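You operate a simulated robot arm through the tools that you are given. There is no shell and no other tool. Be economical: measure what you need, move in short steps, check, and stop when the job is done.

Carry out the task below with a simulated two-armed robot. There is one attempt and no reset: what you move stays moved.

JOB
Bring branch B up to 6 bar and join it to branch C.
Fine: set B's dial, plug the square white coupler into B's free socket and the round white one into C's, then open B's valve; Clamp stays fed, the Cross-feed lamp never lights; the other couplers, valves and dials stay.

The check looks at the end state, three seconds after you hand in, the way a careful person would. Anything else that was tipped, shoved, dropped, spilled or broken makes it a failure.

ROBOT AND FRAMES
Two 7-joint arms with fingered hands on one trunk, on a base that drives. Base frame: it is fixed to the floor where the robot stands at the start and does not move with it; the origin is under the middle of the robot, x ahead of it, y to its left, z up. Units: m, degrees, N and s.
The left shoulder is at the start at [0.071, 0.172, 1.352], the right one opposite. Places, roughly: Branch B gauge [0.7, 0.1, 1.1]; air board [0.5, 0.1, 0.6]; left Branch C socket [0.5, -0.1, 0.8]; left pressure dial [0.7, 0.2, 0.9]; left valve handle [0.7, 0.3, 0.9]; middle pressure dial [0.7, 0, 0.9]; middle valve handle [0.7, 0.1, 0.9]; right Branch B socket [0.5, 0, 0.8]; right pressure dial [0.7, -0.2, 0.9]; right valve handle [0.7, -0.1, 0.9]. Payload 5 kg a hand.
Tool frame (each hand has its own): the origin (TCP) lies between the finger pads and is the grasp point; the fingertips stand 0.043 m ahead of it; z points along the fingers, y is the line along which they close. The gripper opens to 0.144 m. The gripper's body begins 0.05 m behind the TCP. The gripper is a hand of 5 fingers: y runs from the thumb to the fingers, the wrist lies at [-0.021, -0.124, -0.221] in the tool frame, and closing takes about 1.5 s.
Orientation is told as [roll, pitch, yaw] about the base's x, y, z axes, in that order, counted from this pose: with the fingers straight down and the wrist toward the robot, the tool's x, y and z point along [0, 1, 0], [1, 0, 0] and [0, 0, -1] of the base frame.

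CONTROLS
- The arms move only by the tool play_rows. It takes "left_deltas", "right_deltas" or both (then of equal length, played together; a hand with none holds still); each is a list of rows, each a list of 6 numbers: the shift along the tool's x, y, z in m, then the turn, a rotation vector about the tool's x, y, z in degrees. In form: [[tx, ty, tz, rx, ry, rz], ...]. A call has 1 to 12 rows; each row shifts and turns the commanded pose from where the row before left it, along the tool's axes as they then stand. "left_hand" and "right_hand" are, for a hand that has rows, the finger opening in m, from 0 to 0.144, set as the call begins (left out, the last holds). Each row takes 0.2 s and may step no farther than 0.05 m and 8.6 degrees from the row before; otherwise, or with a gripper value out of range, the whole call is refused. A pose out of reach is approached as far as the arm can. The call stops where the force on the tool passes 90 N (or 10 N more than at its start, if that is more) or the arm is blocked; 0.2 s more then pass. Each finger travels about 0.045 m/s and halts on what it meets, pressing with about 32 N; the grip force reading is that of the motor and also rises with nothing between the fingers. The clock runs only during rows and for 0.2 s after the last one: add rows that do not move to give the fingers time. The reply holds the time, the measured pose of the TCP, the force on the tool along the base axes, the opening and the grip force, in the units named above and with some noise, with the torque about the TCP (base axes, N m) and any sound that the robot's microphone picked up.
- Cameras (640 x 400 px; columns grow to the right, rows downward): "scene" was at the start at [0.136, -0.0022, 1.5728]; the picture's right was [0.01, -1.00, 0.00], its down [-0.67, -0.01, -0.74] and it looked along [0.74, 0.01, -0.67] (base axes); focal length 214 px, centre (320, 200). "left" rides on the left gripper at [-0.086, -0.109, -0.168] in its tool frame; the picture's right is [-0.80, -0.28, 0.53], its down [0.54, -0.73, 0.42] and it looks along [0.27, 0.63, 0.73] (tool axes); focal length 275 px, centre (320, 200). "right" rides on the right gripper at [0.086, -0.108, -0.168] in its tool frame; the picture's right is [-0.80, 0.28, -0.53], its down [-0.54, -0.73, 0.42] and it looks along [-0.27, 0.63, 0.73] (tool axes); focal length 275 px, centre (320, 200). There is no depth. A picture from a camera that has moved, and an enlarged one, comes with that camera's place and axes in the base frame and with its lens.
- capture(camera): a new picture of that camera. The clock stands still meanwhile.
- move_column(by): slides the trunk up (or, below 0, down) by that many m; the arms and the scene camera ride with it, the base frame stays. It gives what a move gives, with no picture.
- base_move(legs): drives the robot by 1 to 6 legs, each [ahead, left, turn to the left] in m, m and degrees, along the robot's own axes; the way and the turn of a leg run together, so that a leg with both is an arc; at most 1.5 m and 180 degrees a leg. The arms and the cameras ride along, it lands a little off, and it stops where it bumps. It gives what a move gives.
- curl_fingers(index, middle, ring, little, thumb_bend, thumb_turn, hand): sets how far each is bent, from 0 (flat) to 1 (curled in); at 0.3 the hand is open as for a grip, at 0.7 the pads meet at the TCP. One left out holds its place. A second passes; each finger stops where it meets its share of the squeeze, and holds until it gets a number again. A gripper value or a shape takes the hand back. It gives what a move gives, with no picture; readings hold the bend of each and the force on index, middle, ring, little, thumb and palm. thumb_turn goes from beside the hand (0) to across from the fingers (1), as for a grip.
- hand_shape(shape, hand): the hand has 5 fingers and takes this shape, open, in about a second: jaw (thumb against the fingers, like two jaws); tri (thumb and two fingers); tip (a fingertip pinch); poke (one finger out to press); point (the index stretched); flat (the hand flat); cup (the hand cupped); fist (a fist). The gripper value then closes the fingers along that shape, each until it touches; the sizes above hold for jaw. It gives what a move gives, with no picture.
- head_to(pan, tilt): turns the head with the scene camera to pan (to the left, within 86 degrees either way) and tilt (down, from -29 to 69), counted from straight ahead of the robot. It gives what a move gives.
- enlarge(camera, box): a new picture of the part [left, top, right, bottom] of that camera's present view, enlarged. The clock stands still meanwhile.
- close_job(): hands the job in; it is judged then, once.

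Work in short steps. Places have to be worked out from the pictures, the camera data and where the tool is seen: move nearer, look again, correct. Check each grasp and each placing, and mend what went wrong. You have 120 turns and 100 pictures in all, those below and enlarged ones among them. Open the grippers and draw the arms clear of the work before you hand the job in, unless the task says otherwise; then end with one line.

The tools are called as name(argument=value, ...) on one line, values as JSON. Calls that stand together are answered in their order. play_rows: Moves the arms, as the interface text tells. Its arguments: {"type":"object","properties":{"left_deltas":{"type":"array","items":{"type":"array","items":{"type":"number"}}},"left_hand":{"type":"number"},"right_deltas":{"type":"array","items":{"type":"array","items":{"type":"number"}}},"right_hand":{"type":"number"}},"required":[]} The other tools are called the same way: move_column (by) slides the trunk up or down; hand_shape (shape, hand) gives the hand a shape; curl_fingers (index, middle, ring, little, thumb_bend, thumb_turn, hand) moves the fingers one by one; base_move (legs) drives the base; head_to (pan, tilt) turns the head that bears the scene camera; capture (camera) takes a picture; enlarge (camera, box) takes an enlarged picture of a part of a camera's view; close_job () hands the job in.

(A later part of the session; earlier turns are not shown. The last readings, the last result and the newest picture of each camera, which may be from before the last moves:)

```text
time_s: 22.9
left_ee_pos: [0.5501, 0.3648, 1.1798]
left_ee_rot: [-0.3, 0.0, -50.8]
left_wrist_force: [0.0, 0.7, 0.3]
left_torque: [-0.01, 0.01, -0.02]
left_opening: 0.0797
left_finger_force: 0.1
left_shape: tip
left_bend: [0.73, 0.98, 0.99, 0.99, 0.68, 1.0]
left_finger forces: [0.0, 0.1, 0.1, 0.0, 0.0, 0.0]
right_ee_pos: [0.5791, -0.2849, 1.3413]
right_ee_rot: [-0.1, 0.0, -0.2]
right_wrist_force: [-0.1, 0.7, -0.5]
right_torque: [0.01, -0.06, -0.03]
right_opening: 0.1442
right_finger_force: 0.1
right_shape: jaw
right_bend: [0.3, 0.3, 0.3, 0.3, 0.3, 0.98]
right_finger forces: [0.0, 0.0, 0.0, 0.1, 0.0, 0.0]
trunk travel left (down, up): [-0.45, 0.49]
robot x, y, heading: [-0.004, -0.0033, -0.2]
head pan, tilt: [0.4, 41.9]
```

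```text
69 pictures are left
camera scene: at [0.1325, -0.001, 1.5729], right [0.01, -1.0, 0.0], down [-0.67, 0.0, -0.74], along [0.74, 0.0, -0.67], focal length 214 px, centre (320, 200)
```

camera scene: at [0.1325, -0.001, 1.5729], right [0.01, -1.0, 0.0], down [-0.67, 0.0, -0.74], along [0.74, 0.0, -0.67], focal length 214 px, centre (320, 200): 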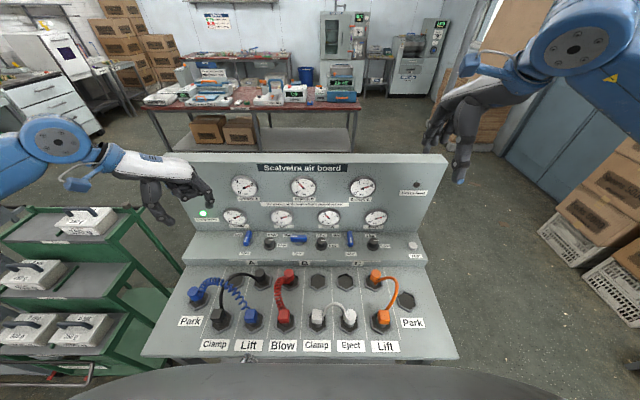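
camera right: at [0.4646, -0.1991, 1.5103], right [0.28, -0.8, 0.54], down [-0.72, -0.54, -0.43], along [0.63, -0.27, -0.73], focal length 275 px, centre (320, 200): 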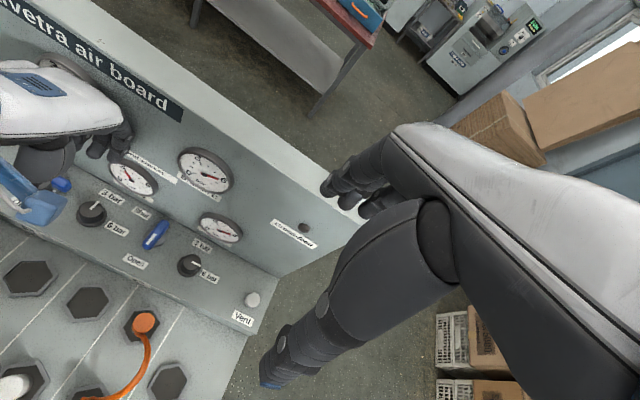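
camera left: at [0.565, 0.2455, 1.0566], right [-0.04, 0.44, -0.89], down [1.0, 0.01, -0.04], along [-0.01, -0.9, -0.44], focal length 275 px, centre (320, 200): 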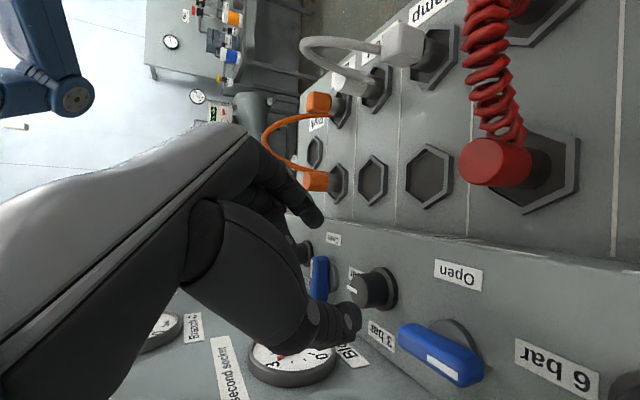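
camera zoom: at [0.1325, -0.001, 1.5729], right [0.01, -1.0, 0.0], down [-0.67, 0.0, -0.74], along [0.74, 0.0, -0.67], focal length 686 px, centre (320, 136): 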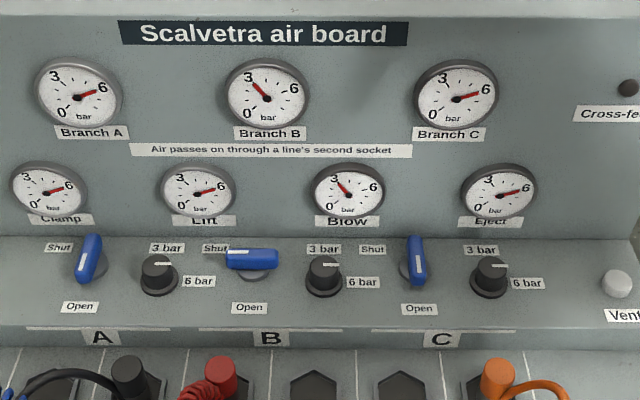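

The dial matches A and C at 6 bar, and the valve is still shut. Next is the white hose. I look at it in detail while moving the right hand above the square coupler.

play_rows(right_deltas=[[0.025, -0.025, 0.03, 0, 0, 0], [0.025, -0.025, 0.03, 0, 0, 0], [0.037, -0.025, 0.02, 0, 0, 0], [0.037, -0.025, 0.02, 0, 0, 0], [0.037, -0.025, 0.02, 0, 0, 0], [0.037, -0.025, 0.02, 0, 0, 0], [0.037, -0.025, 0.02, 0, 0, 0], [0.037, -0.025, 0.02, 0, 0, 0], [0.025, 0, 0.03, 0, 0, 0], [0, 0, 0.03, 0, 0, 0]])

capture(camera="right")

enlarge(camera="scene", box=[280, 280, 380, 350])

```text
time_s: 25.1
left_ee_pos: [0.5527, 0.3626, 1.1797]
left_ee_rot: [-0.4, 0.2, -50.7]
left_wrist_force: [-0.7, -1.0, 0.3]
left_torque: [0.04, 0.02, 0.02]
left_opening: 0.0798
left_finger_force: 0.1
left_shape: tip
left_bend: [0.73, 0.98, 0.99, 0.99, 0.68, 1.0]
left_finger forces: [0.0, 0.1, 0.0, 0.0, 0.0, 0.0]
right_ee_pos: [0.4386, 0.0343, 1.1208]
right_ee_rot: [0.1, 0.1, -0.1]
right_wrist_force: [-0.4, -0.2, -0.3]
right_torque: [0.02, -0.02, 0.02]
right_opening: 0.1437
right_finger_force: 0.1
right_shape: jaw
right_bend: [0.3, 0.3, 0.3, 0.3, 0.3, 0.98]
right_finger forces: [0.1, 0.0, 0.0, 0.0, 0.0, 0.0]
right hand out of reach, approached as far as the arm can: row 3, 4, 5, 6, 7
trunk travel left (down, up): [-0.45, 0.49]
robot x, y, heading: [0.0023, 0.0021, -0.1]
head pan, tilt: [0.4, 41.9]
```

```text
68 pictures are left
camera right: at [0.3297, 0.1202, 1.2896], right [0.28, -0.8, 0.53], down [-0.73, -0.54, -0.42], along [0.62, -0.27, -0.73], focal length 275 px, centre (320, 200)
```

right: 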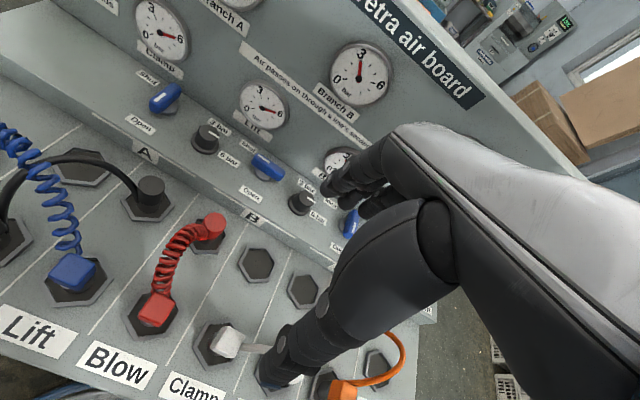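

```text
5.71 times, centred on (330, 315) of scene
camera zoom: at [0.1342, -0.0032, 1.5728], right [0.01, -1.0, 0.0], down [-0.67, 0.0, -0.74], along [0.74, 0.0, -0.67], focal length 1226 px, centre (263, -457)
```

zoom: 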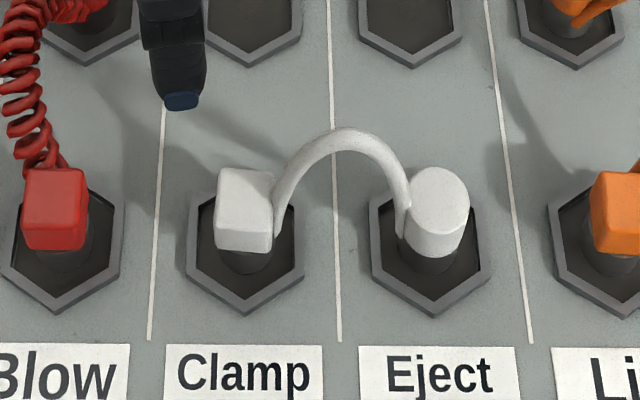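

The square coupler's block centre is about (0.38, 0.01, 0.865) and the hose leaves on its right side. The left hand with index nearest and other fingers outward avoids the hose. I clear the right arm and back the base up for reach.

play_rows(right_deltas=[[0, 0, -0.04, 0, 0, 0], [-0.03, 0, -0.035, 0, 0, 0], [-0.04, 0, -0.025, 0, 0, 0], [-0.045, 0, 0, 0, 0, 0], [-0.045, 0, 0, 0, 0, 0], [-0.045, 0, 0, 0, 0, 0], [-0.045, 0, 0, 0, 0, 0], [-0.045, 0, 0, 0, 0, 0], [-0.045, 0, 0, 0, 0, 0]])

base_move(legs=[[-0.2, 0, 0]])

hand_shape(shape="tri", hand="left")

capture(camera="scene")

```text
time_s: 27.1
left_ee_pos: [0.5493, 0.3636, 1.1795]
left_ee_rot: [-0.2, 0.3, -50.7]
left_wrist_force: [-0.9, 0.1, 0.6]
left_torque: [-0.01, -0.11, -0.01]
left_opening: 0.0797
left_finger_force: 0.1
left_shape: tip
left_bend: [0.73, 0.98, 0.99, 0.99, 0.68, 1.0]
left_finger forces: [0.1, 0.0, 0.1, 0.1, 0.0, 0.0]
right_ee_pos: [0.5133, -0.2686, 1.2482]
right_ee_rot: [0.0, 0.1, -0.1]
right_wrist_force: [-1.2, -1.0, -1.0]
right_torque: [0.0, -0.08, -0.01]
right_opening: 0.1437
right_finger_force: 0.0
right_shape: jaw
right_bend: [0.3, 0.3, 0.3, 0.3, 0.3, 0.98]
right_finger forces: [0.0, 0.1, 0.0, 0.0, 0.0, 0.1]
right hand out of reach, approached as far as the arm can: row 3, 4, 5, 6, 7, 8
trunk travel left (down, up): [-0.45, 0.49]
robot x, y, heading: [-0.002, -0.0001, -0.1]
head pan, tilt: [0.4, 41.9]
```

```text
time_s: 28.7
left_ee_pos: [0.3538, 0.3632, 1.1785]
left_ee_rot: [-0.2, 0.1, -50.9]
left_wrist_force: [-0.7, 0.7, 0.1]
left_torque: [0.0, -0.02, 0.02]
left_opening: 0.0798
left_finger_force: 0.0
left_shape: tip
left_bend: [0.73, 0.98, 0.99, 0.99, 0.68, 1.0]
left_finger forces: [0.0, 0.1, 0.0, 0.0, 0.1, 0.0]
right_ee_pos: [0.3189, -0.2662, 1.2477]
right_ee_rot: [0.0, 0.3, -0.2]
right_wrist_force: [-0.5, -1.4, -0.5]
right_torque: [-0.02, 0.07, 0.01]
right_opening: 0.1438
right_finger_force: 0.0
right_shape: jaw
right_bend: [0.3, 0.3, 0.3, 0.3, 0.3, 0.98]
right_finger forces: [0.0, 0.1, 0.0, 0.0, 0.1, 0.0]
trunk travel left (down, up): [-0.45, 0.49]
robot x, y, heading: [-0.2019, 0.0012, -0.3]
head pan, tilt: [0.4, 41.9]
```

```text
time_s: 29.6
left_ee_pos: [0.3516, 0.3647, 1.1793]
left_ee_rot: [-0.3, 0.0, -50.9]
left_wrist_force: [-0.9, -0.1, 0.1]
left_torque: [-0.02, 0.0, 0.03]
left_opening: 0.1439
left_finger_force: 0.2
left_shape: tri
left_bend: [0.3, 0.3, 0.99, 0.99, 0.3, 0.98]
left_finger forces: [0.0, 0.0, 0.0, 0.0, 0.1, 0.0]
right_ee_pos: [0.3179, -0.2643, 1.2477]
right_ee_rot: [0.1, 0.2, -0.2]
right_wrist_force: [0.5, -0.2, 0.8]
right_torque: [-0.01, 0.03, -0.04]
right_opening: 0.1436
right_finger_force: 0.1
right_shape: jaw
right_bend: [0.3, 0.3, 0.3, 0.3, 0.3, 0.98]
right_finger forces: [0.0, 0.0, 0.1, 0.0, 0.0, 0.0]
trunk travel left (down, up): [-0.45, 0.49]
robot x, y, heading: [-0.198, -0.0006, -0.4]
head pan, tilt: [0.4, 41.9]
```

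```text
66 pictures are left
camera scene: at [-0.0656, -0.0021, 1.5728], right [0.0, -1.0, 0.0], down [-0.67, 0.0, -0.74], along [0.74, 0.0, -0.67], focal length 214 px, centre (320, 200)
```

scene: 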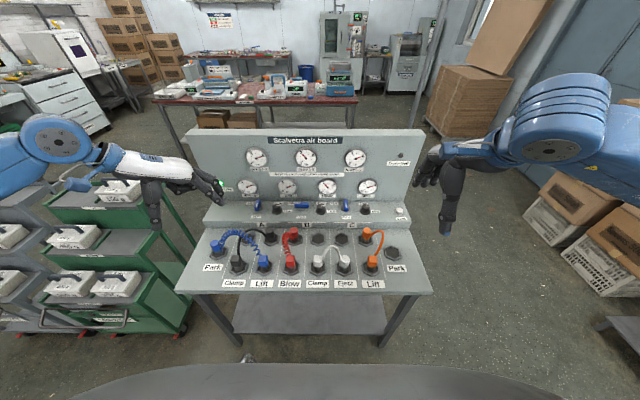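

Base is back 0.2 m. I square up the left hand and bring it over the white square coupler at z≈1.03.

play_rows(left_deltas=[[0, 0, 0, 0, 0, -8.5], [0, 0, 0, 0, 0, -8.5], [0, 0, 0, 0, 0, -8.5], [0, 0, 0, 0, 0, -8.5], [0, 0, 0, 0, 0, -8.5], [0, 0, 0, 0, 0, -8.4]])

play_rows(left_deltas=[[-0.044, 0.0035, 0.015, 0, 0, 0], [-0.044, 0.0035, 0.015, 0, 0, 0], [-0.044, 0.0035, 0.015, 0, 0, 0], [-0.044, 0.0035, 0.015, 0, 0, 0], [-0.044, 0.0035, 0.015, 0, 0, 0], [-0.044, 0.0035, 0.02, 0, 0, 0], [-0.044, 0.0035, 0.02, 0, 0, 0], [-0.044, 0.0035, 0.02, 0, 0, 0], [0, 0, 0.015, 0, 0, 0]], left_hand=0.1)

capture(camera="left")

enlarge(camera="scene", box=[240, 190, 400, 290])

```text
time_s: 31.0
left_ee_pos: [0.3542, 0.3638, 1.1795]
left_ee_rot: [-0.1, 0.3, 0.1]
left_wrist_force: [0.5, -0.4, -0.8]
left_torque: [0.02, 0.02, -0.01]
left_opening: 0.1439
left_finger_force: 0.1
left_shape: tri
left_bend: [0.3, 0.3, 0.99, 0.99, 0.3, 0.98]
left_finger forces: [0.0, 0.1, 0.0, 0.1, 0.0, 0.0]
right_ee_pos: [0.318, -0.2659, 1.2487]
right_ee_rot: [0.0, 0.3, -0.2]
right_wrist_force: [-0.1, 0.6, -0.4]
right_torque: [-0.01, -0.02, -0.01]
right_opening: 0.1438
right_finger_force: 0.2
right_shape: jaw
right_bend: [0.3, 0.3, 0.3, 0.3, 0.3, 0.98]
right_finger forces: [0.0, 0.1, 0.1, 0.0, 0.1, 0.0]
trunk travel left (down, up): [-0.45, 0.49]
robot x, y, heading: [-0.2017, -0.0007, -0.3]
head pan, tilt: [0.4, 41.9]
```

```text
time_s: 33.0
left_ee_pos: [0.3788, 0.012, 1.0309]
left_ee_rot: [-0.2, 0.2, 0.1]
left_wrist_force: [0.2, 0.6, 0.4]
left_torque: [-0.02, -0.01, 0.03]
left_opening: 0.1001
left_finger_force: 0.0
left_shape: tri
left_bend: [0.73, 0.38, 0.99, 0.99, 0.6, 0.99]
left_finger forces: [0.1, 0.0, 0.0, 0.0, 0.0, 0.0]
right_ee_pos: [0.318, -0.2652, 1.2494]
right_ee_rot: [0.0, 0.2, -0.2]
right_wrist_force: [-0.5, 0.4, -0.4]
right_torque: [-0.06, -0.02, -0.01]
right_opening: 0.144
right_finger_force: 0.0
right_shape: jaw
right_bend: [0.3, 0.3, 0.3, 0.3, 0.3, 0.98]
right_finger forces: [0.1, 0.0, 0.1, 0.0, 0.0, 0.0]
trunk travel left (down, up): [-0.45, 0.49]
robot x, y, heading: [-0.1966, 0.003, -0.2]
head pan, tilt: [0.4, 41.9]
```

```text
65 pictures are left
camera left: at [0.2716, -0.0732, 1.1982], right [-0.29, -0.8, -0.53], down [-0.73, 0.54, -0.42], along [0.62, 0.27, -0.74], focal length 275 px, centre (320, 200)
```

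left: 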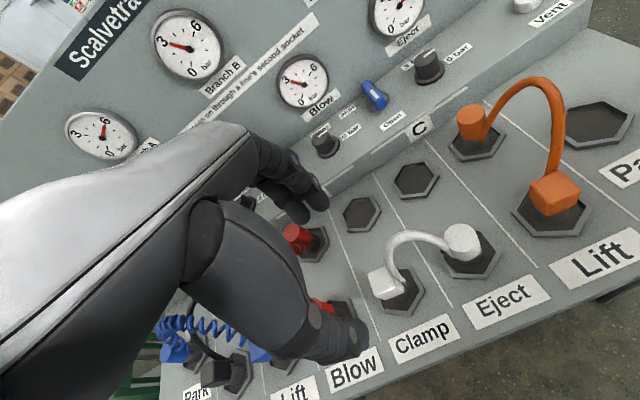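

```text
4.00 times, centred on (320, 240) of scene
camera zoom: at [-0.066, -0.0009, 1.5729], right [0.0, -1.0, 0.0], down [-0.67, 0.0, -0.74], along [0.74, 0.0, -0.67], focal length 858 px, centre (320, 40)
```

zoom: 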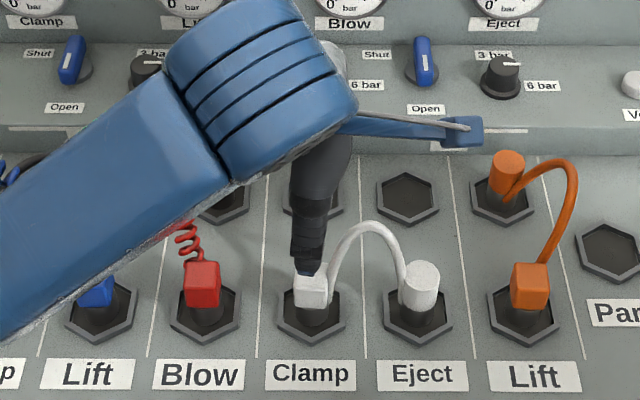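

Triangulation again gives (0.383, 0.009). The index reports too much bend, so I open it explicitly, then descend part way and look.

curl_fingers(hand="left", index=0.4, middle=0.4, ring=1, little=1, thumb_bend=0.45, thumb_turn=1)

play_rows(left_deltas=[[-0.002, 0.003, 0.03, 0, 0, 0], [0, 0, 0.03, 0, 0, 0], [0, 0, 0.03, 0, 0, 0], [0, 0, 0, 0, 0, 0]])

capture(camera="left")

capture(camera="right")

```text
time_s: 34.0
left_ee_pos: [0.3792, 0.0116, 1.0307]
left_ee_rot: [-0.1, 0.2, 0.1]
left_wrist_force: [-0.5, -0.3, 0.1]
left_torque: [-0.02, 0.01, 0.01]
left_opening: 0.1047
left_finger_force: 0.0
left_shape: fingers
left_bend: [0.4, 0.4, 1.0, 1.0, 0.45, 0.99]
left_finger forces: [0.0, 0.1, 0.0, 0.0, 0.0, 0.0]
right_ee_pos: [0.3165, -0.2669, 1.249]
right_ee_rot: [0.0, 0.2, -0.2]
right_wrist_force: [0.1, -0.6, 0.1]
right_torque: [0.02, -0.03, 0.01]
right_opening: 0.144
right_finger_force: 0.0
right_shape: jaw
right_bend: [0.3, 0.3, 0.3, 0.3, 0.3, 0.98]
right_finger forces: [0.1, 0.0, 0.0, 0.0, 0.0, 0.0]
trunk travel left (down, up): [-0.45, 0.49]
robot x, y, heading: [-0.1971, 0.0009, -0.4]
head pan, tilt: [0.4, 41.9]
```

```text
time_s: 35.0
left_ee_pos: [0.382, 0.0082, 0.9396]
left_ee_rot: [-0.1, 0.3, -0.1]
left_wrist_force: [-1.0, 0.4, -0.2]
left_torque: [0.0, 0.03, 0.0]
left_opening: 0.1049
left_finger_force: 0.1
left_shape: fingers
left_bend: [0.4, 0.4, 1.0, 1.0, 0.45, 0.99]
left_finger forces: [0.0, 0.1, 0.0, 0.0, 0.0, 0.1]
right_ee_pos: [0.3177, -0.2667, 1.2478]
right_ee_rot: [0.0, 0.3, -0.2]
right_wrist_force: [-0.3, 0.6, -0.1]
right_torque: [-0.01, -0.03, -0.03]
right_opening: 0.1438
right_finger_force: 0.0
right_shape: jaw
right_bend: [0.3, 0.3, 0.3, 0.3, 0.3, 0.98]
right_finger forces: [0.0, 0.0, 0.1, 0.0, 0.0, 0.1]
trunk travel left (down, up): [-0.45, 0.49]
robot x, y, heading: [-0.1991, -0.0029, -0.4]
head pan, tilt: [0.4, 41.9]
```

```text
63 pictures are left
camera left: at [0.2752, -0.0767, 1.1075], right [-0.29, -0.8, -0.53], down [-0.73, 0.54, -0.42], along [0.62, 0.27, -0.74], focal length 275 px, centre (320, 200)
```

left: 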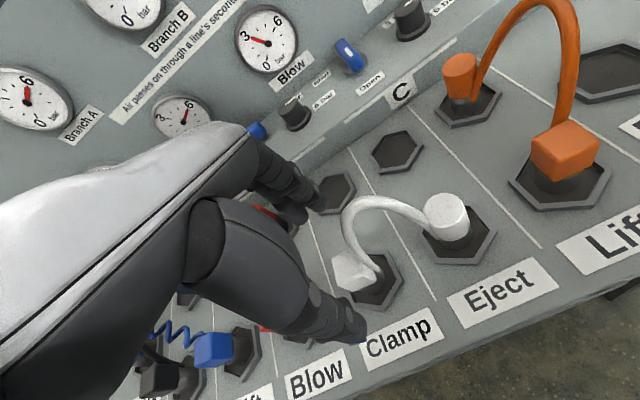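

```text
62 pictures are left
camera right: at [0.21, -0.1806, 1.4177], right [0.28, -0.8, 0.53], down [-0.73, -0.54, -0.42], along [0.62, -0.27, -0.73], focal length 275 px, centre (320, 200)
```

right: 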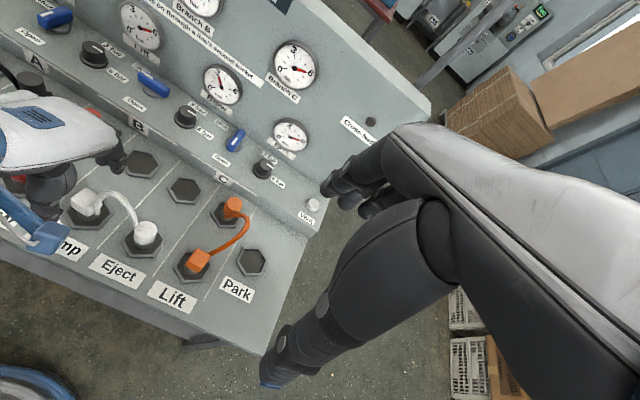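

Alignment is good. I descend to TCP z≈0.87, then close thumb, index and middle.

play_rows(left_deltas=[[0, 0, 0.025, 0, 0, 0], [0, 0, 0.025, 0, 0, 0], [0, 0, 0.02, 0, 0, 0], [0, 0, 0, 0, 0, 0]])

capture(camera="left")

enlarge(camera="right", box=[0, 120, 200, 270])

```text
time_s: 36.0
left_ee_pos: [0.3822, 0.0092, 0.8701]
left_ee_rot: [-0.1, 0.3, 0.1]
left_wrist_force: [0.7, 0.6, -0.9]
left_torque: [0.02, 0.0, -0.02]
left_opening: 0.1047
left_finger_force: 0.1
left_shape: fingers
left_bend: [0.4, 0.4, 1.0, 1.0, 0.45, 0.99]
left_finger forces: [0.1, 0.0, 0.1, 0.0, 0.0, 0.0]
right_ee_pos: [0.3175, -0.2662, 1.249]
right_ee_rot: [0.0, 0.2, -0.3]
right_wrist_force: [0.9, 0.0, 0.2]
right_torque: [-0.03, 0.0, 0.02]
right_opening: 0.1438
right_finger_force: 0.0
right_shape: jaw
right_bend: [0.3, 0.3, 0.3, 0.3, 0.3, 0.98]
right_finger forces: [0.0, 0.1, 0.0, 0.1, 0.1, 0.0]
trunk travel left (down, up): [-0.45, 0.49]
robot x, y, heading: [-0.2017, 0.0018, -0.0]
head pan, tilt: [0.4, 41.9]
```

```text
61 pictures are left
camera left: at [0.2745, -0.0767, 1.0377], right [-0.29, -0.8, -0.53], down [-0.73, 0.54, -0.42], along [0.62, 0.27, -0.74], focal length 275 px, centre (320, 200)
```

left: 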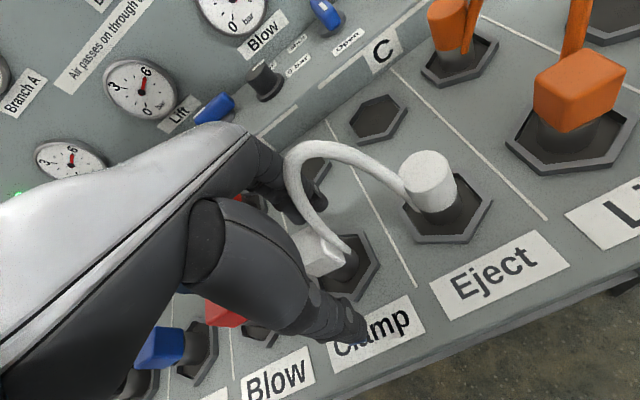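

```text
2.67 times, centred on (100, 195) of right
camera zoom: at [0.2098, -0.1804, 1.4177], right [0.28, -0.8, 0.53], down [-0.73, -0.54, -0.42], along [0.62, -0.27, -0.73], focal length 734 px, centre (907, 213)
```

zoom: 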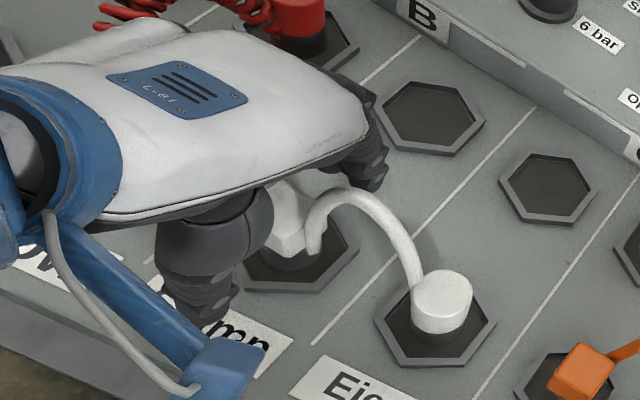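

The coupler lies between thumb and fingers with no contact yet. I close the grip.

curl_fingers(hand="left", index=0.75, middle=0.75, thumb_bend=0.75)

capture(camera="left")

enlarge(camera="right", box=[0, 120, 200, 270])

```text
time_s: 37.0
left_ee_pos: [0.3814, 0.0092, 0.8708]
left_ee_rot: [-0.1, 0.2, 0.1]
left_wrist_force: [-0.4, 0.3, -0.2]
left_torque: [-0.01, 0.01, 0.02]
left_opening: 0.0336
left_finger_force: 21.6
left_shape: fingers
left_bend: [0.62, 0.63, 1.0, 1.0, 0.65, 1.0]
left_finger forces: [11.2, 10.2, 0.0, 0.1, 21.7, 0.0]
right_ee_pos: [0.3177, -0.2673, 1.2489]
right_ee_rot: [0.0, 0.2, -0.2]
right_wrist_force: [-0.3, 0.4, -0.1]
right_torque: [-0.01, -0.03, 0.02]
right_opening: 0.1439
right_finger_force: 0.0
right_shape: jaw
right_bend: [0.3, 0.3, 0.3, 0.3, 0.3, 0.98]
right_finger forces: [0.0, 0.0, 0.0, 0.0, 0.0, 0.0]
trunk travel left (down, up): [-0.45, 0.49]
robot x, y, heading: [-0.2062, 0.001, -0.2]
head pan, tilt: [0.4, 41.9]
```

```text
59 pictures are left
camera left: at [0.2745, -0.0768, 1.038], right [-0.29, -0.8, -0.53], down [-0.73, 0.54, -0.42], along [0.62, 0.27, -0.74], focal length 275 px, centre (320, 200)
```

left: 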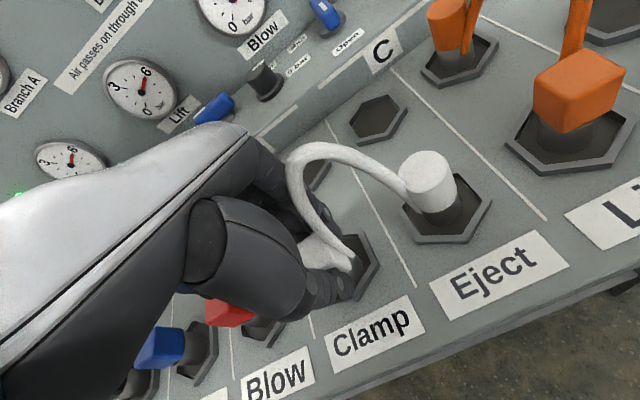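

```text
2.67 times, centred on (100, 195) of right
camera zoom: at [0.2098, -0.1804, 1.4177], right [0.28, -0.8, 0.53], down [-0.73, -0.54, -0.42], along [0.62, -0.27, -0.73], focal length 734 px, centre (907, 213)
```

zoom: 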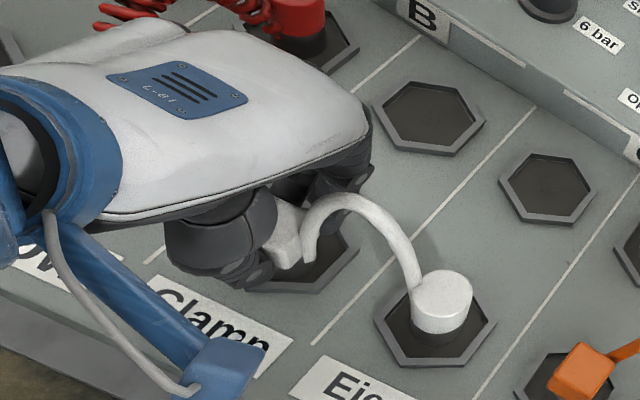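

The coupler is gripped at 34 mm with about 21 N. I pull straight up gently and check.

play_rows(left_deltas=[[0, 0, -0.01, 0, 0, 0], [0, 0, -0.01, 0, 0, 0], [0, 0, -0.01, 0, 0, 0], [0, 0, -0.01, 0, 0, 0], [0, 0, -0.01, 0, 0, 0]])

capture(camera="left")

enlarge(camera="right", box=[0, 120, 200, 270])

```text
time_s: 38.2
left_ee_pos: [0.3831, 0.0085, 0.9214]
left_ee_rot: [-0.1, 0.4, 0.0]
left_wrist_force: [-0.5, -0.4, -1.1]
left_torque: [0.02, -0.02, 0.0]
left_opening: 0.0336
left_finger_force: 21.7
left_shape: fingers
left_bend: [0.62, 0.63, 1.0, 1.0, 0.65, 1.0]
left_finger forces: [11.3, 10.2, 0.0, 0.1, 21.6, 0.0]
right_ee_pos: [0.3176, -0.2664, 1.2484]
right_ee_rot: [0.0, 0.2, -0.1]
right_wrist_force: [0.0, -0.3, -0.1]
right_torque: [-0.02, 0.0, -0.02]
right_opening: 0.1439
right_finger_force: 0.0
right_shape: jaw
right_bend: [0.3, 0.3, 0.3, 0.3, 0.3, 0.98]
right_finger forces: [0.0, 0.1, 0.1, 0.1, 0.1, 0.0]
trunk travel left (down, up): [-0.45, 0.49]
robot x, y, heading: [-0.1987, 0.0013, -0.2]
head pan, tilt: [0.4, 41.9]
```

```text
57 pictures are left
camera left: at [0.2757, -0.077, 1.0875], right [-0.29, -0.8, -0.53], down [-0.73, 0.54, -0.42], along [0.62, 0.27, -0.74], focal length 275 px, centre (320, 200)
```

left: 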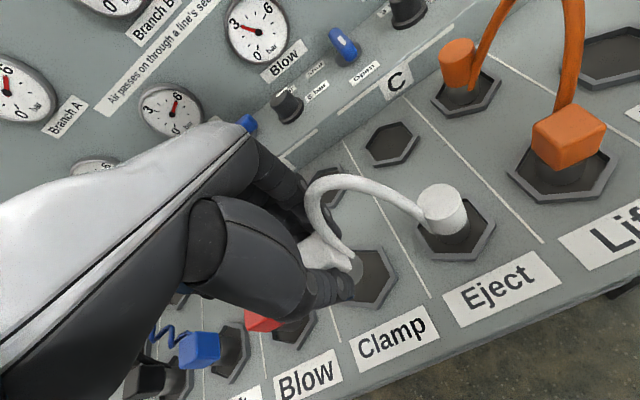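

```text
2.67 times, centred on (100, 195) of right
camera zoom: at [0.2097, -0.1806, 1.4177], right [0.28, -0.8, 0.53], down [-0.73, -0.54, -0.42], along [0.62, -0.27, -0.73], focal length 734 px, centre (907, 213)
```

zoom: 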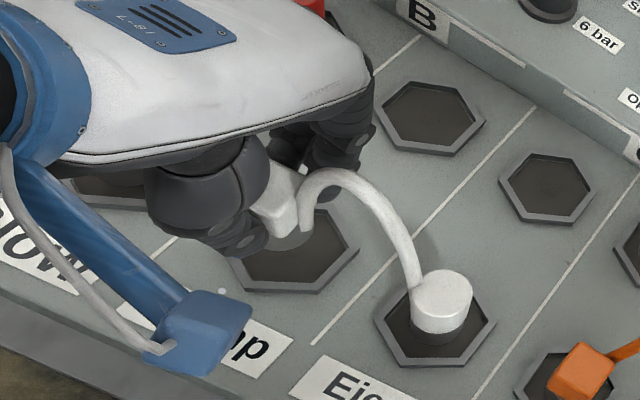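

The coupler came out cleanly. I lift a bit more and shift +0.142 m in x over B's free socket, staying high to check alignment.

play_rows(left_deltas=[[0, 0, -0.02, 0, 0, 0], [0, 0, -0.01, 0, 0, 0], [0, 0.036, 0, 0, 0, 0], [0, 0.036, 0, 0, 0, 0], [0, 0.035, 0, 0, 0, 0], [0, 0.035, 0, 0, 0, 0], [0, 0, 0, 0, 0, 0]])

capture(camera="left")

enlarge(camera="right", box=[40, 90, 200, 190])

enlarge(camera="scene", box=[260, 190, 380, 290])

```text
time_s: 39.8
left_ee_pos: [0.5235, 0.0082, 0.9491]
left_ee_rot: [-0.1, 0.4, 0.0]
left_wrist_force: [-0.8, -0.2, -1.2]
left_torque: [-0.01, -0.04, -0.02]
left_opening: 0.0336
left_finger_force: 21.6
left_shape: fingers
left_bend: [0.62, 0.63, 1.0, 1.0, 0.65, 1.0]
left_finger forces: [11.1, 10.2, 0.0, 0.1, 21.3, 0.0]
right_ee_pos: [0.317, -0.2673, 1.2487]
right_ee_rot: [0.0, 0.1, -0.1]
right_wrist_force: [-0.6, 0.2, 0.6]
right_torque: [-0.02, -0.02, 0.0]
right_opening: 0.1439
right_finger_force: 0.1
right_shape: jaw
right_bend: [0.3, 0.3, 0.3, 0.3, 0.3, 0.98]
right_finger forces: [0.1, 0.1, 0.1, 0.0, 0.0, 0.0]
trunk travel left (down, up): [-0.45, 0.49]
robot x, y, heading: [-0.2053, 0.0035, -0.2]
head pan, tilt: [0.4, 41.9]
```

```text
55 pictures are left
camera left: at [0.417, -0.0777, 1.1167], right [-0.29, -0.8, -0.53], down [-0.73, 0.54, -0.42], along [0.62, 0.27, -0.74], focal length 275 px, centre (320, 200)
```

left: 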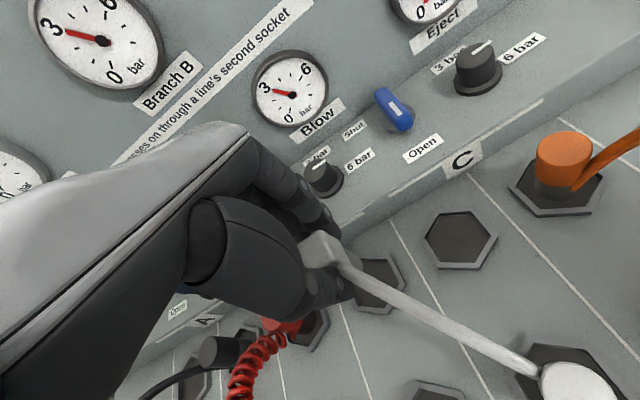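

```text
4.00 times, centred on (120, 140) of right
camera zoom: at [0.209, -0.1803, 1.418], right [0.28, -0.8, 0.53], down [-0.73, -0.54, -0.42], along [0.62, -0.27, -0.73], focal length 1101 px, centre (1120, 440)
```

zoom: 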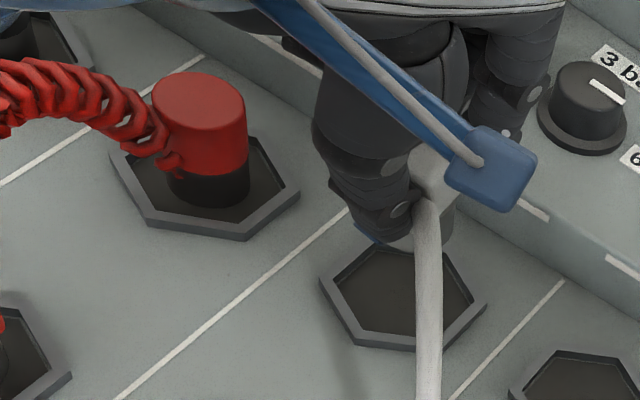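

```text
4.00 times, centred on (320, 240) of scene
camera zoom: at [-0.0664, -0.0022, 1.5729], right [0.0, -1.0, 0.0], down [-0.67, 0.0, -0.74], along [0.74, 0.0, -0.67], focal length 858 px, centre (320, 40)
```

zoom: 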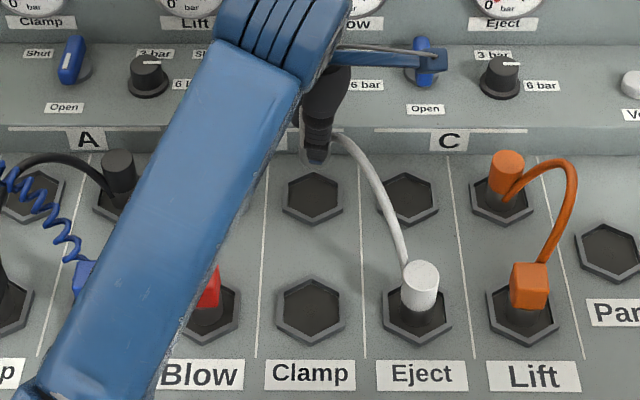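

The stem lines up over the socket to within about 2 mm. I nudge back slightly and lower it most of the way.

play_rows(left_deltas=[[0, -0.002, 0.015, 0, 0, 0], [0, 0, 0.015, 0, 0, 0], [0, 0, 0.015, 0, 0, 0], [0, 0, 0.008, 0, 0, 0], [0, 0, 0, 0, 0, 0]])

enlarge(camera="right", box=[40, 90, 200, 190])

enlarge(camera="left", box=[240, 170, 480, 320])

```text
time_s: 41.0
left_ee_pos: [0.5225, 0.0086, 0.8958]
left_ee_rot: [-0.2, 0.3, 0.0]
left_wrist_force: [0.5, 0.8, -1.5]
left_torque: [-0.03, 0.02, 0.03]
left_opening: 0.0337
left_finger_force: 21.7
left_shape: fingers
left_bend: [0.62, 0.63, 1.0, 1.0, 0.65, 1.0]
left_finger forces: [11.0, 10.1, 0.1, 0.0, 21.3, 0.0]
right_ee_pos: [0.3179, -0.267, 1.2483]
right_ee_rot: [-0.1, 0.2, -0.2]
right_wrist_force: [-0.6, 0.0, -0.5]
right_torque: [-0.01, 0.01, -0.03]
right_opening: 0.144
right_finger_force: 0.0
right_shape: jaw
right_bend: [0.3, 0.3, 0.3, 0.3, 0.3, 0.98]
right_finger forces: [0.0, 0.0, 0.0, 0.0, 0.0, 0.0]
trunk travel left (down, up): [-0.45, 0.49]
robot x, y, heading: [-0.2014, -0.0021, -0.2]
head pan, tilt: [0.4, 41.9]
```

```text
4.00 times, centred on (120, 140) of right
camera zoom: at [0.2098, -0.1804, 1.4178], right [0.28, -0.8, 0.53], down [-0.73, -0.54, -0.42], along [0.62, -0.27, -0.73], focal length 1101 px, centre (1120, 440)
```

zoom: 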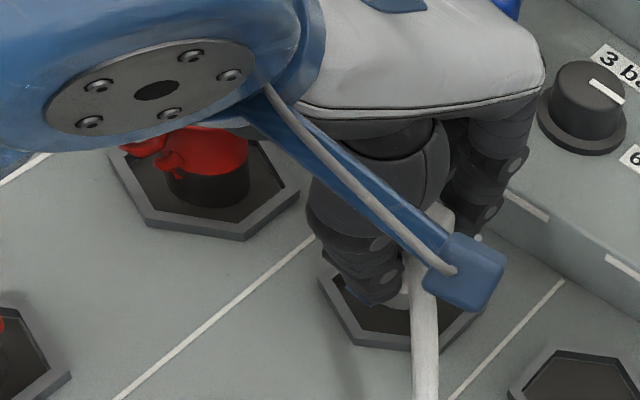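

```text
2.67 times, centred on (360, 245) of left
camera zoom: at [0.4155, -0.0767, 1.0631], right [-0.29, -0.8, -0.53], down [-0.73, 0.54, -0.42], along [0.62, 0.27, -0.74], focal length 734 px, centre (213, 80)
```

zoom: 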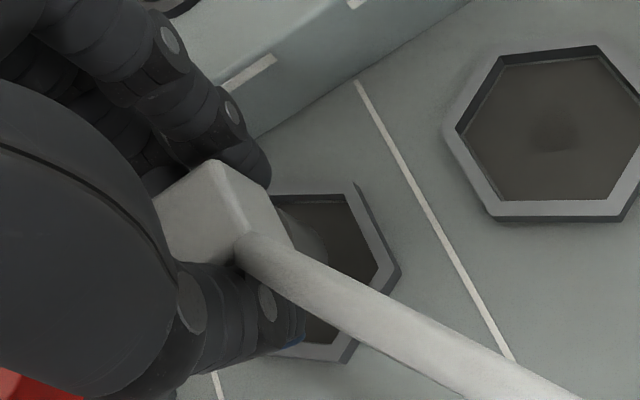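

It is well over the hole. I lower to the seated height and press lightly.

play_rows(left_deltas=[[0, 0, 0.01, 0, 0, 0], [0, 0, 0.01, 0, 0, 0], [0, 0, 0.006, 0, 0, 0], [0, 0, 0.003, 0, 0, 0], [0, 0, 0, 0, 0, 0]])

enlarge(camera="left", box=[240, 170, 480, 320])

capture(camera="scene")

```text
time_s: 42.2
left_ee_pos: [0.5227, 0.01, 0.8678]
left_ee_rot: [-0.1, 0.1, 0.1]
left_wrist_force: [2.0, 2.6, 16.8]
left_torque: [0.07, 0.17, -0.02]
left_opening: 0.0333
left_finger_force: 24.6
left_shape: fingers
left_bend: [0.62, 0.63, 1.0, 1.0, 0.65, 1.0]
left_finger forces: [13.0, 12.6, 0.1, 0.0, 24.2, 0.0]
right_ee_pos: [0.3159, -0.2657, 1.2497]
right_ee_rot: [0.1, 0.2, -0.2]
right_wrist_force: [0.2, 0.3, -0.4]
right_torque: [0.02, 0.04, -0.02]
right_opening: 0.1437
right_finger_force: 0.0
right_shape: jaw
right_bend: [0.3, 0.3, 0.3, 0.3, 0.3, 0.98]
right_finger forces: [0.0, 0.0, 0.1, 0.0, 0.0, 0.0]
trunk travel left (down, up): [-0.45, 0.49]
robot x, y, heading: [-0.1996, 0.0017, -0.2]
head pan, tilt: [0.4, 41.9]
```

```text
2.67 times, centred on (360, 245) of left
camera zoom: at [0.415, -0.076, 1.036], right [-0.28, -0.8, -0.53], down [-0.73, 0.54, -0.42], along [0.63, 0.27, -0.73], focal length 734 px, centre (213, 80)
```

zoom: 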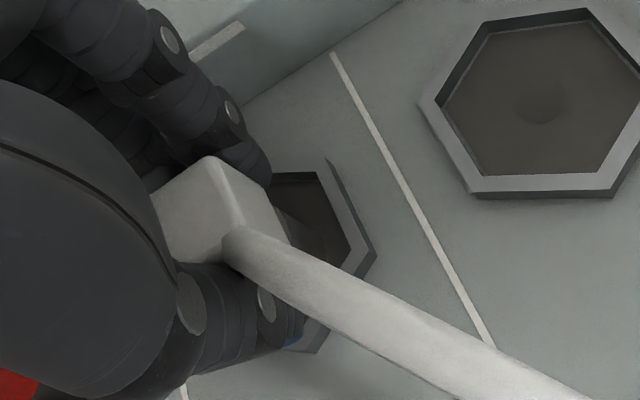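

```text
49 pictures are left
camera scene: at [-0.0668, -0.0021, 1.5731], right [0.0, -1.0, 0.0], down [-0.67, 0.0, -0.74], along [0.74, 0.0, -0.67], focal length 214 px, centre (320, 200)
```

scene: 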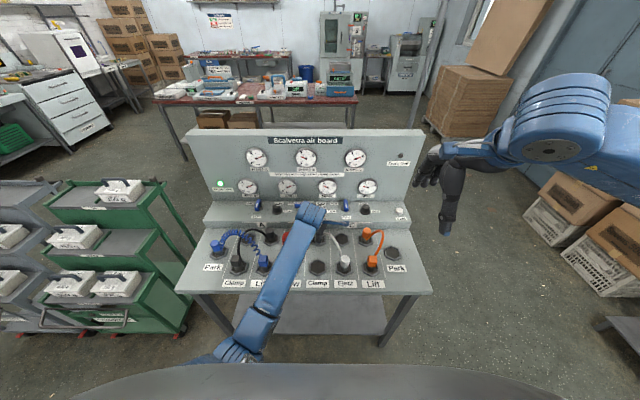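

There is about 17 N of reaction at the same height as the original seat, so it looks seated. I release, lift clear and inspect.

curl_fingers(hand="left", index=0.45, middle=0.45, thumb_bend=0.45)

play_rows(left_deltas=[[0, 0, -0.02, 0, 0, 0], [0, 0, -0.04, 0, 0, 0], [0, 0, -0.04, 0, 0, 0], [0, 0, -0.04, 0, 0, 0], [0, 0, -0.04, 0, 0, 0], [0.03, 0, -0.03, 0, 0, 0], [0.045, 0, 0, 0, 0, 0], [0.045, 0, 0, 0, 0, 0], [0.045, 0, 0, 0, 0, 0], [0.045, 0, 0, 0, 0, 0], [0.045, 0, 0, 0, 0, 0], [0.045, 0, 0, 0, 0, 0]])

enlarge(camera="scene", box=[200, 130, 440, 300])

enlarge(camera="right", box=[40, 110, 220, 240])

```text
time_s: 43.2
left_ee_pos: [0.5218, 0.0095, 0.8674]
left_ee_rot: [-0.1, 0.3, 0.0]
left_wrist_force: [-9.5, 0.1, -0.5]
left_torque: [-0.02, 0.16, 0.1]
left_opening: 0.0959
left_finger_force: 4.7
left_shape: fingers
left_bend: [0.45, 0.49, 1.0, 1.0, 0.45, 0.99]
left_finger forces: [0.0, 9.6, 0.0, 0.0, 0.1, 0.0]
right_ee_pos: [0.3158, -0.2672, 1.2497]
right_ee_rot: [0.0, 0.1, -0.3]
right_wrist_force: [0.0, -0.3, 0.3]
right_torque: [-0.02, -0.01, -0.01]
right_opening: 0.1438
right_finger_force: 0.2
right_shape: jaw
right_bend: [0.3, 0.3, 0.3, 0.3, 0.3, 0.98]
right_finger forces: [0.0, 0.0, 0.0, 0.0, 0.0, 0.1]
trunk travel left (down, up): [-0.45, 0.49]
robot x, y, heading: [-0.2049, 0.0045, -0.2]
head pan, tilt: [0.4, 41.9]
```

```text
time_s: 45.8
left_ee_pos: [0.5239, 0.315, 1.0735]
left_ee_rot: [-0.2, 0.4, 0.0]
left_wrist_force: [-0.1, 1.1, -0.5]
left_torque: [0.0, -0.02, -0.02]
left_opening: 0.0959
left_finger_force: 0.1
left_shape: fingers
left_bend: [0.45, 0.45, 1.0, 1.0, 0.45, 0.99]
left_finger forces: [0.0, 0.1, 0.0, 0.0, 0.1, 0.0]
right_ee_pos: [0.3184, -0.2642, 1.2503]
right_ee_rot: [-0.1, 0.2, -0.2]
right_wrist_force: [-0.8, 0.0, -0.3]
right_torque: [-0.06, 0.0, -0.01]
right_opening: 0.1438
right_finger_force: 0.1
right_shape: jaw
right_bend: [0.3, 0.3, 0.3, 0.3, 0.3, 0.98]
right_finger forces: [0.0, 0.0, 0.1, 0.0, 0.0, 0.0]
trunk travel left (down, up): [-0.45, 0.49]
robot x, y, heading: [-0.1975, -0.0033, -0.3]
head pan, tilt: [0.4, 41.9]
```

```text
2.35 times, centred on (320, 215) of scene
camera zoom: at [-0.0657, 0.0002, 1.5728], right [0.0, -1.0, 0.0], down [-0.67, 0.0, -0.74], along [0.74, 0.0, -0.67], focal length 505 px, centre (320, 165)
```

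zoom: 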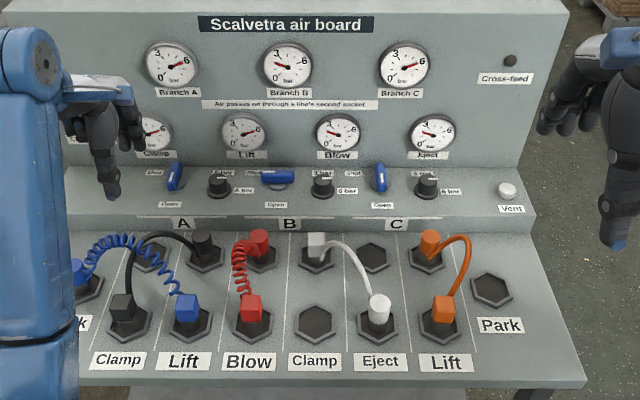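

```text
3.08 times, centred on (130, 175) of right
camera zoom: at [0.2095, -0.1783, 1.4181], right [0.28, -0.8, 0.53], down [-0.73, -0.54, -0.42], along [0.62, -0.27, -0.73], focal length 847 px, centre (905, 277)
```

zoom: 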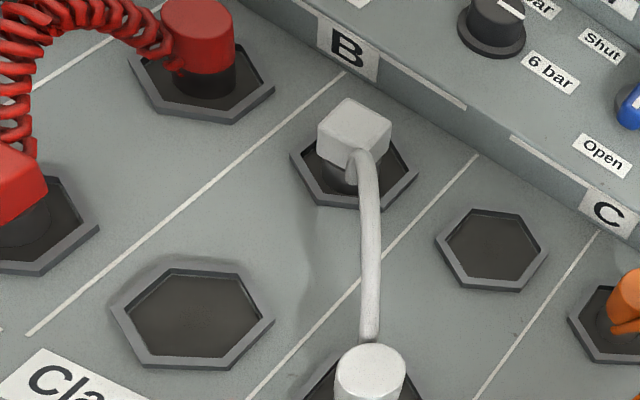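

The square is in B. Eject now reads B's 3 bar, Clamp still reads 6, and Cross-feed is dark. I bring the right hand (tri, yawed about -40° so its closing line runs across the hose) above the round coupler.

hand_shape(shape="tri", hand="right")

play_rows(right_deltas=[[0.04, 0.015, 0.02, 0, 0, 0], [0.04, 0.015, 0.02, 0, 0, 0], [0.04, 0.015, 0.02, 0, 0, 0], [0.04, 0.012, 0.02, 0, 0, 0], [0.014, 0.005, 0.03, 0, 0, 0], [0, 0, 0.04, 0, 0, 8], [0, 0, 0.03, 0, 0, 8], [0, 0, 0.03, 0, 0, 8], [0, 0, 0.01, 0, 0, 8], [0, 0, 0, 0, 0, 8]])

curl_fingers(hand="right", index=0.4, middle=0.4, ring=1, little=1, thumb_bend=0.45, thumb_turn=1)

capture(camera="right")

enlarge(camera="scene", box=[260, 210, 420, 310])

```text
time_s: 46.7
left_ee_pos: [0.5235, 0.3109, 1.0756]
left_ee_rot: [-0.1, 0.3, 0.0]
left_wrist_force: [0.7, -0.4, 0.3]
left_torque: [0.02, 0.01, 0.03]
left_opening: 0.0959
left_finger_force: 0.0
left_shape: fingers
left_bend: [0.45, 0.45, 1.0, 1.0, 0.45, 0.99]
left_finger forces: [0.1, 0.1, 0.0, 0.0, 0.1, 0.1]
right_ee_pos: [0.3169, -0.267, 1.2492]
right_ee_rot: [0.0, 0.1, -0.2]
right_wrist_force: [-0.2, 0.4, -0.1]
right_torque: [0.0, 0.0, -0.01]
right_opening: 0.144
right_finger_force: 0.0
right_shape: tri
right_bend: [0.3, 0.3, 0.99, 0.99, 0.3, 0.98]
right_finger forces: [0.0, 0.0, 0.0, 0.0, 0.0, 0.1]
trunk travel left (down, up): [-0.45, 0.49]
robot x, y, heading: [-0.2041, -0.0008, -0.3]
head pan, tilt: [0.4, 41.9]
```

```text
time_s: 48.9
left_ee_pos: [0.5248, 0.313, 1.0739]
left_ee_rot: [0.0, 0.4, -0.1]
left_wrist_force: [0.8, 0.2, -0.4]
left_torque: [-0.01, 0.01, 0.03]
left_opening: 0.0958
left_finger_force: 0.0
left_shape: fingers
left_bend: [0.45, 0.45, 1.0, 1.0, 0.45, 0.99]
left_finger forces: [0.0, 0.0, 0.0, 0.1, 0.0, 0.0]
right_ee_pos: [0.3779, -0.0922, 1.0284]
right_ee_rot: [-0.2, 0.1, -40.4]
right_wrist_force: [0.0, 1.2, 0.3]
right_torque: [-0.05, -0.03, 0.0]
right_opening: 0.1439
right_finger_force: 0.1
right_shape: tri
right_bend: [0.3, 0.3, 0.99, 0.99, 0.3, 0.98]
right_finger forces: [0.0, 0.0, 0.1, 0.1, 0.0, 0.0]
trunk travel left (down, up): [-0.45, 0.49]
robot x, y, heading: [-0.2029, -0.0035, -0.2]
head pan, tilt: [0.4, 41.9]
```

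```text
time_s: 49.9
left_ee_pos: [0.5249, 0.313, 1.0746]
left_ee_rot: [-0.1, 0.3, -0.1]
left_wrist_force: [0.0, 0.9, 0.3]
left_torque: [-0.02, 0.03, 0.0]
left_opening: 0.0959
left_finger_force: 0.0
left_shape: fingers
left_bend: [0.45, 0.45, 1.0, 1.0, 0.45, 0.99]
left_finger forces: [0.1, 0.0, 0.0, 0.0, 0.0, 0.0]
right_ee_pos: [0.3785, -0.0929, 1.0288]
right_ee_rot: [-0.2, 0.2, -40.2]
right_wrist_force: [0.1, -0.7, 1.0]
right_torque: [-0.01, 0.02, 0.02]
right_opening: 0.1061
right_finger_force: 0.0
right_shape: fingers
right_bend: [0.4, 0.4, 1.0, 1.0, 0.45, 0.99]
right_finger forces: [0.1, 0.0, 0.1, 0.1, 0.0, 0.1]
trunk travel left (down, up): [-0.45, 0.49]
robot x, y, heading: [-0.1981, 0.0004, -0.5]
head pan, tilt: [0.4, 41.9]
```

```text
46 pictures are left
camera right: at [0.352, 0.0426, 1.197], right [-0.29, -0.79, 0.54], down [-0.91, 0.05, -0.42], along [0.3, -0.61, -0.73], focal length 275 px, centre (320, 200)
```

right: 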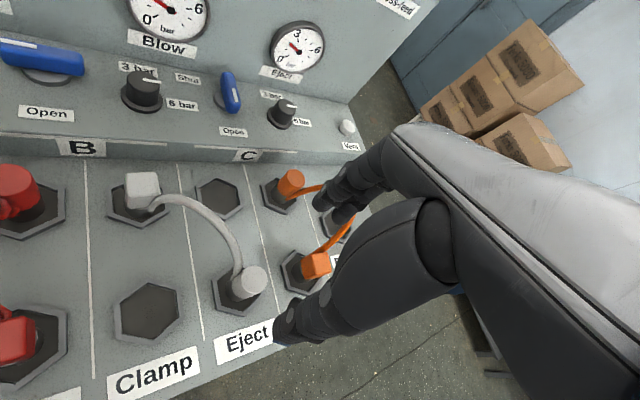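

```text
4.00 times, centred on (340, 260) of scene
camera zoom: at [-0.0654, -0.0019, 1.5728], right [0.0, -1.0, 0.0], down [-0.67, 0.0, -0.74], along [0.74, 0.0, -0.67], focal length 858 px, centre (240, -40)
```

zoom: 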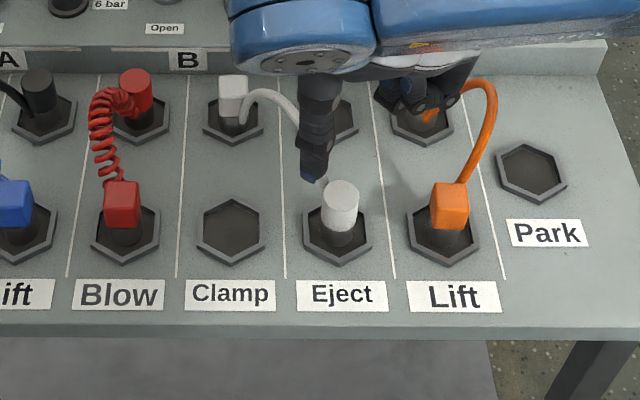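

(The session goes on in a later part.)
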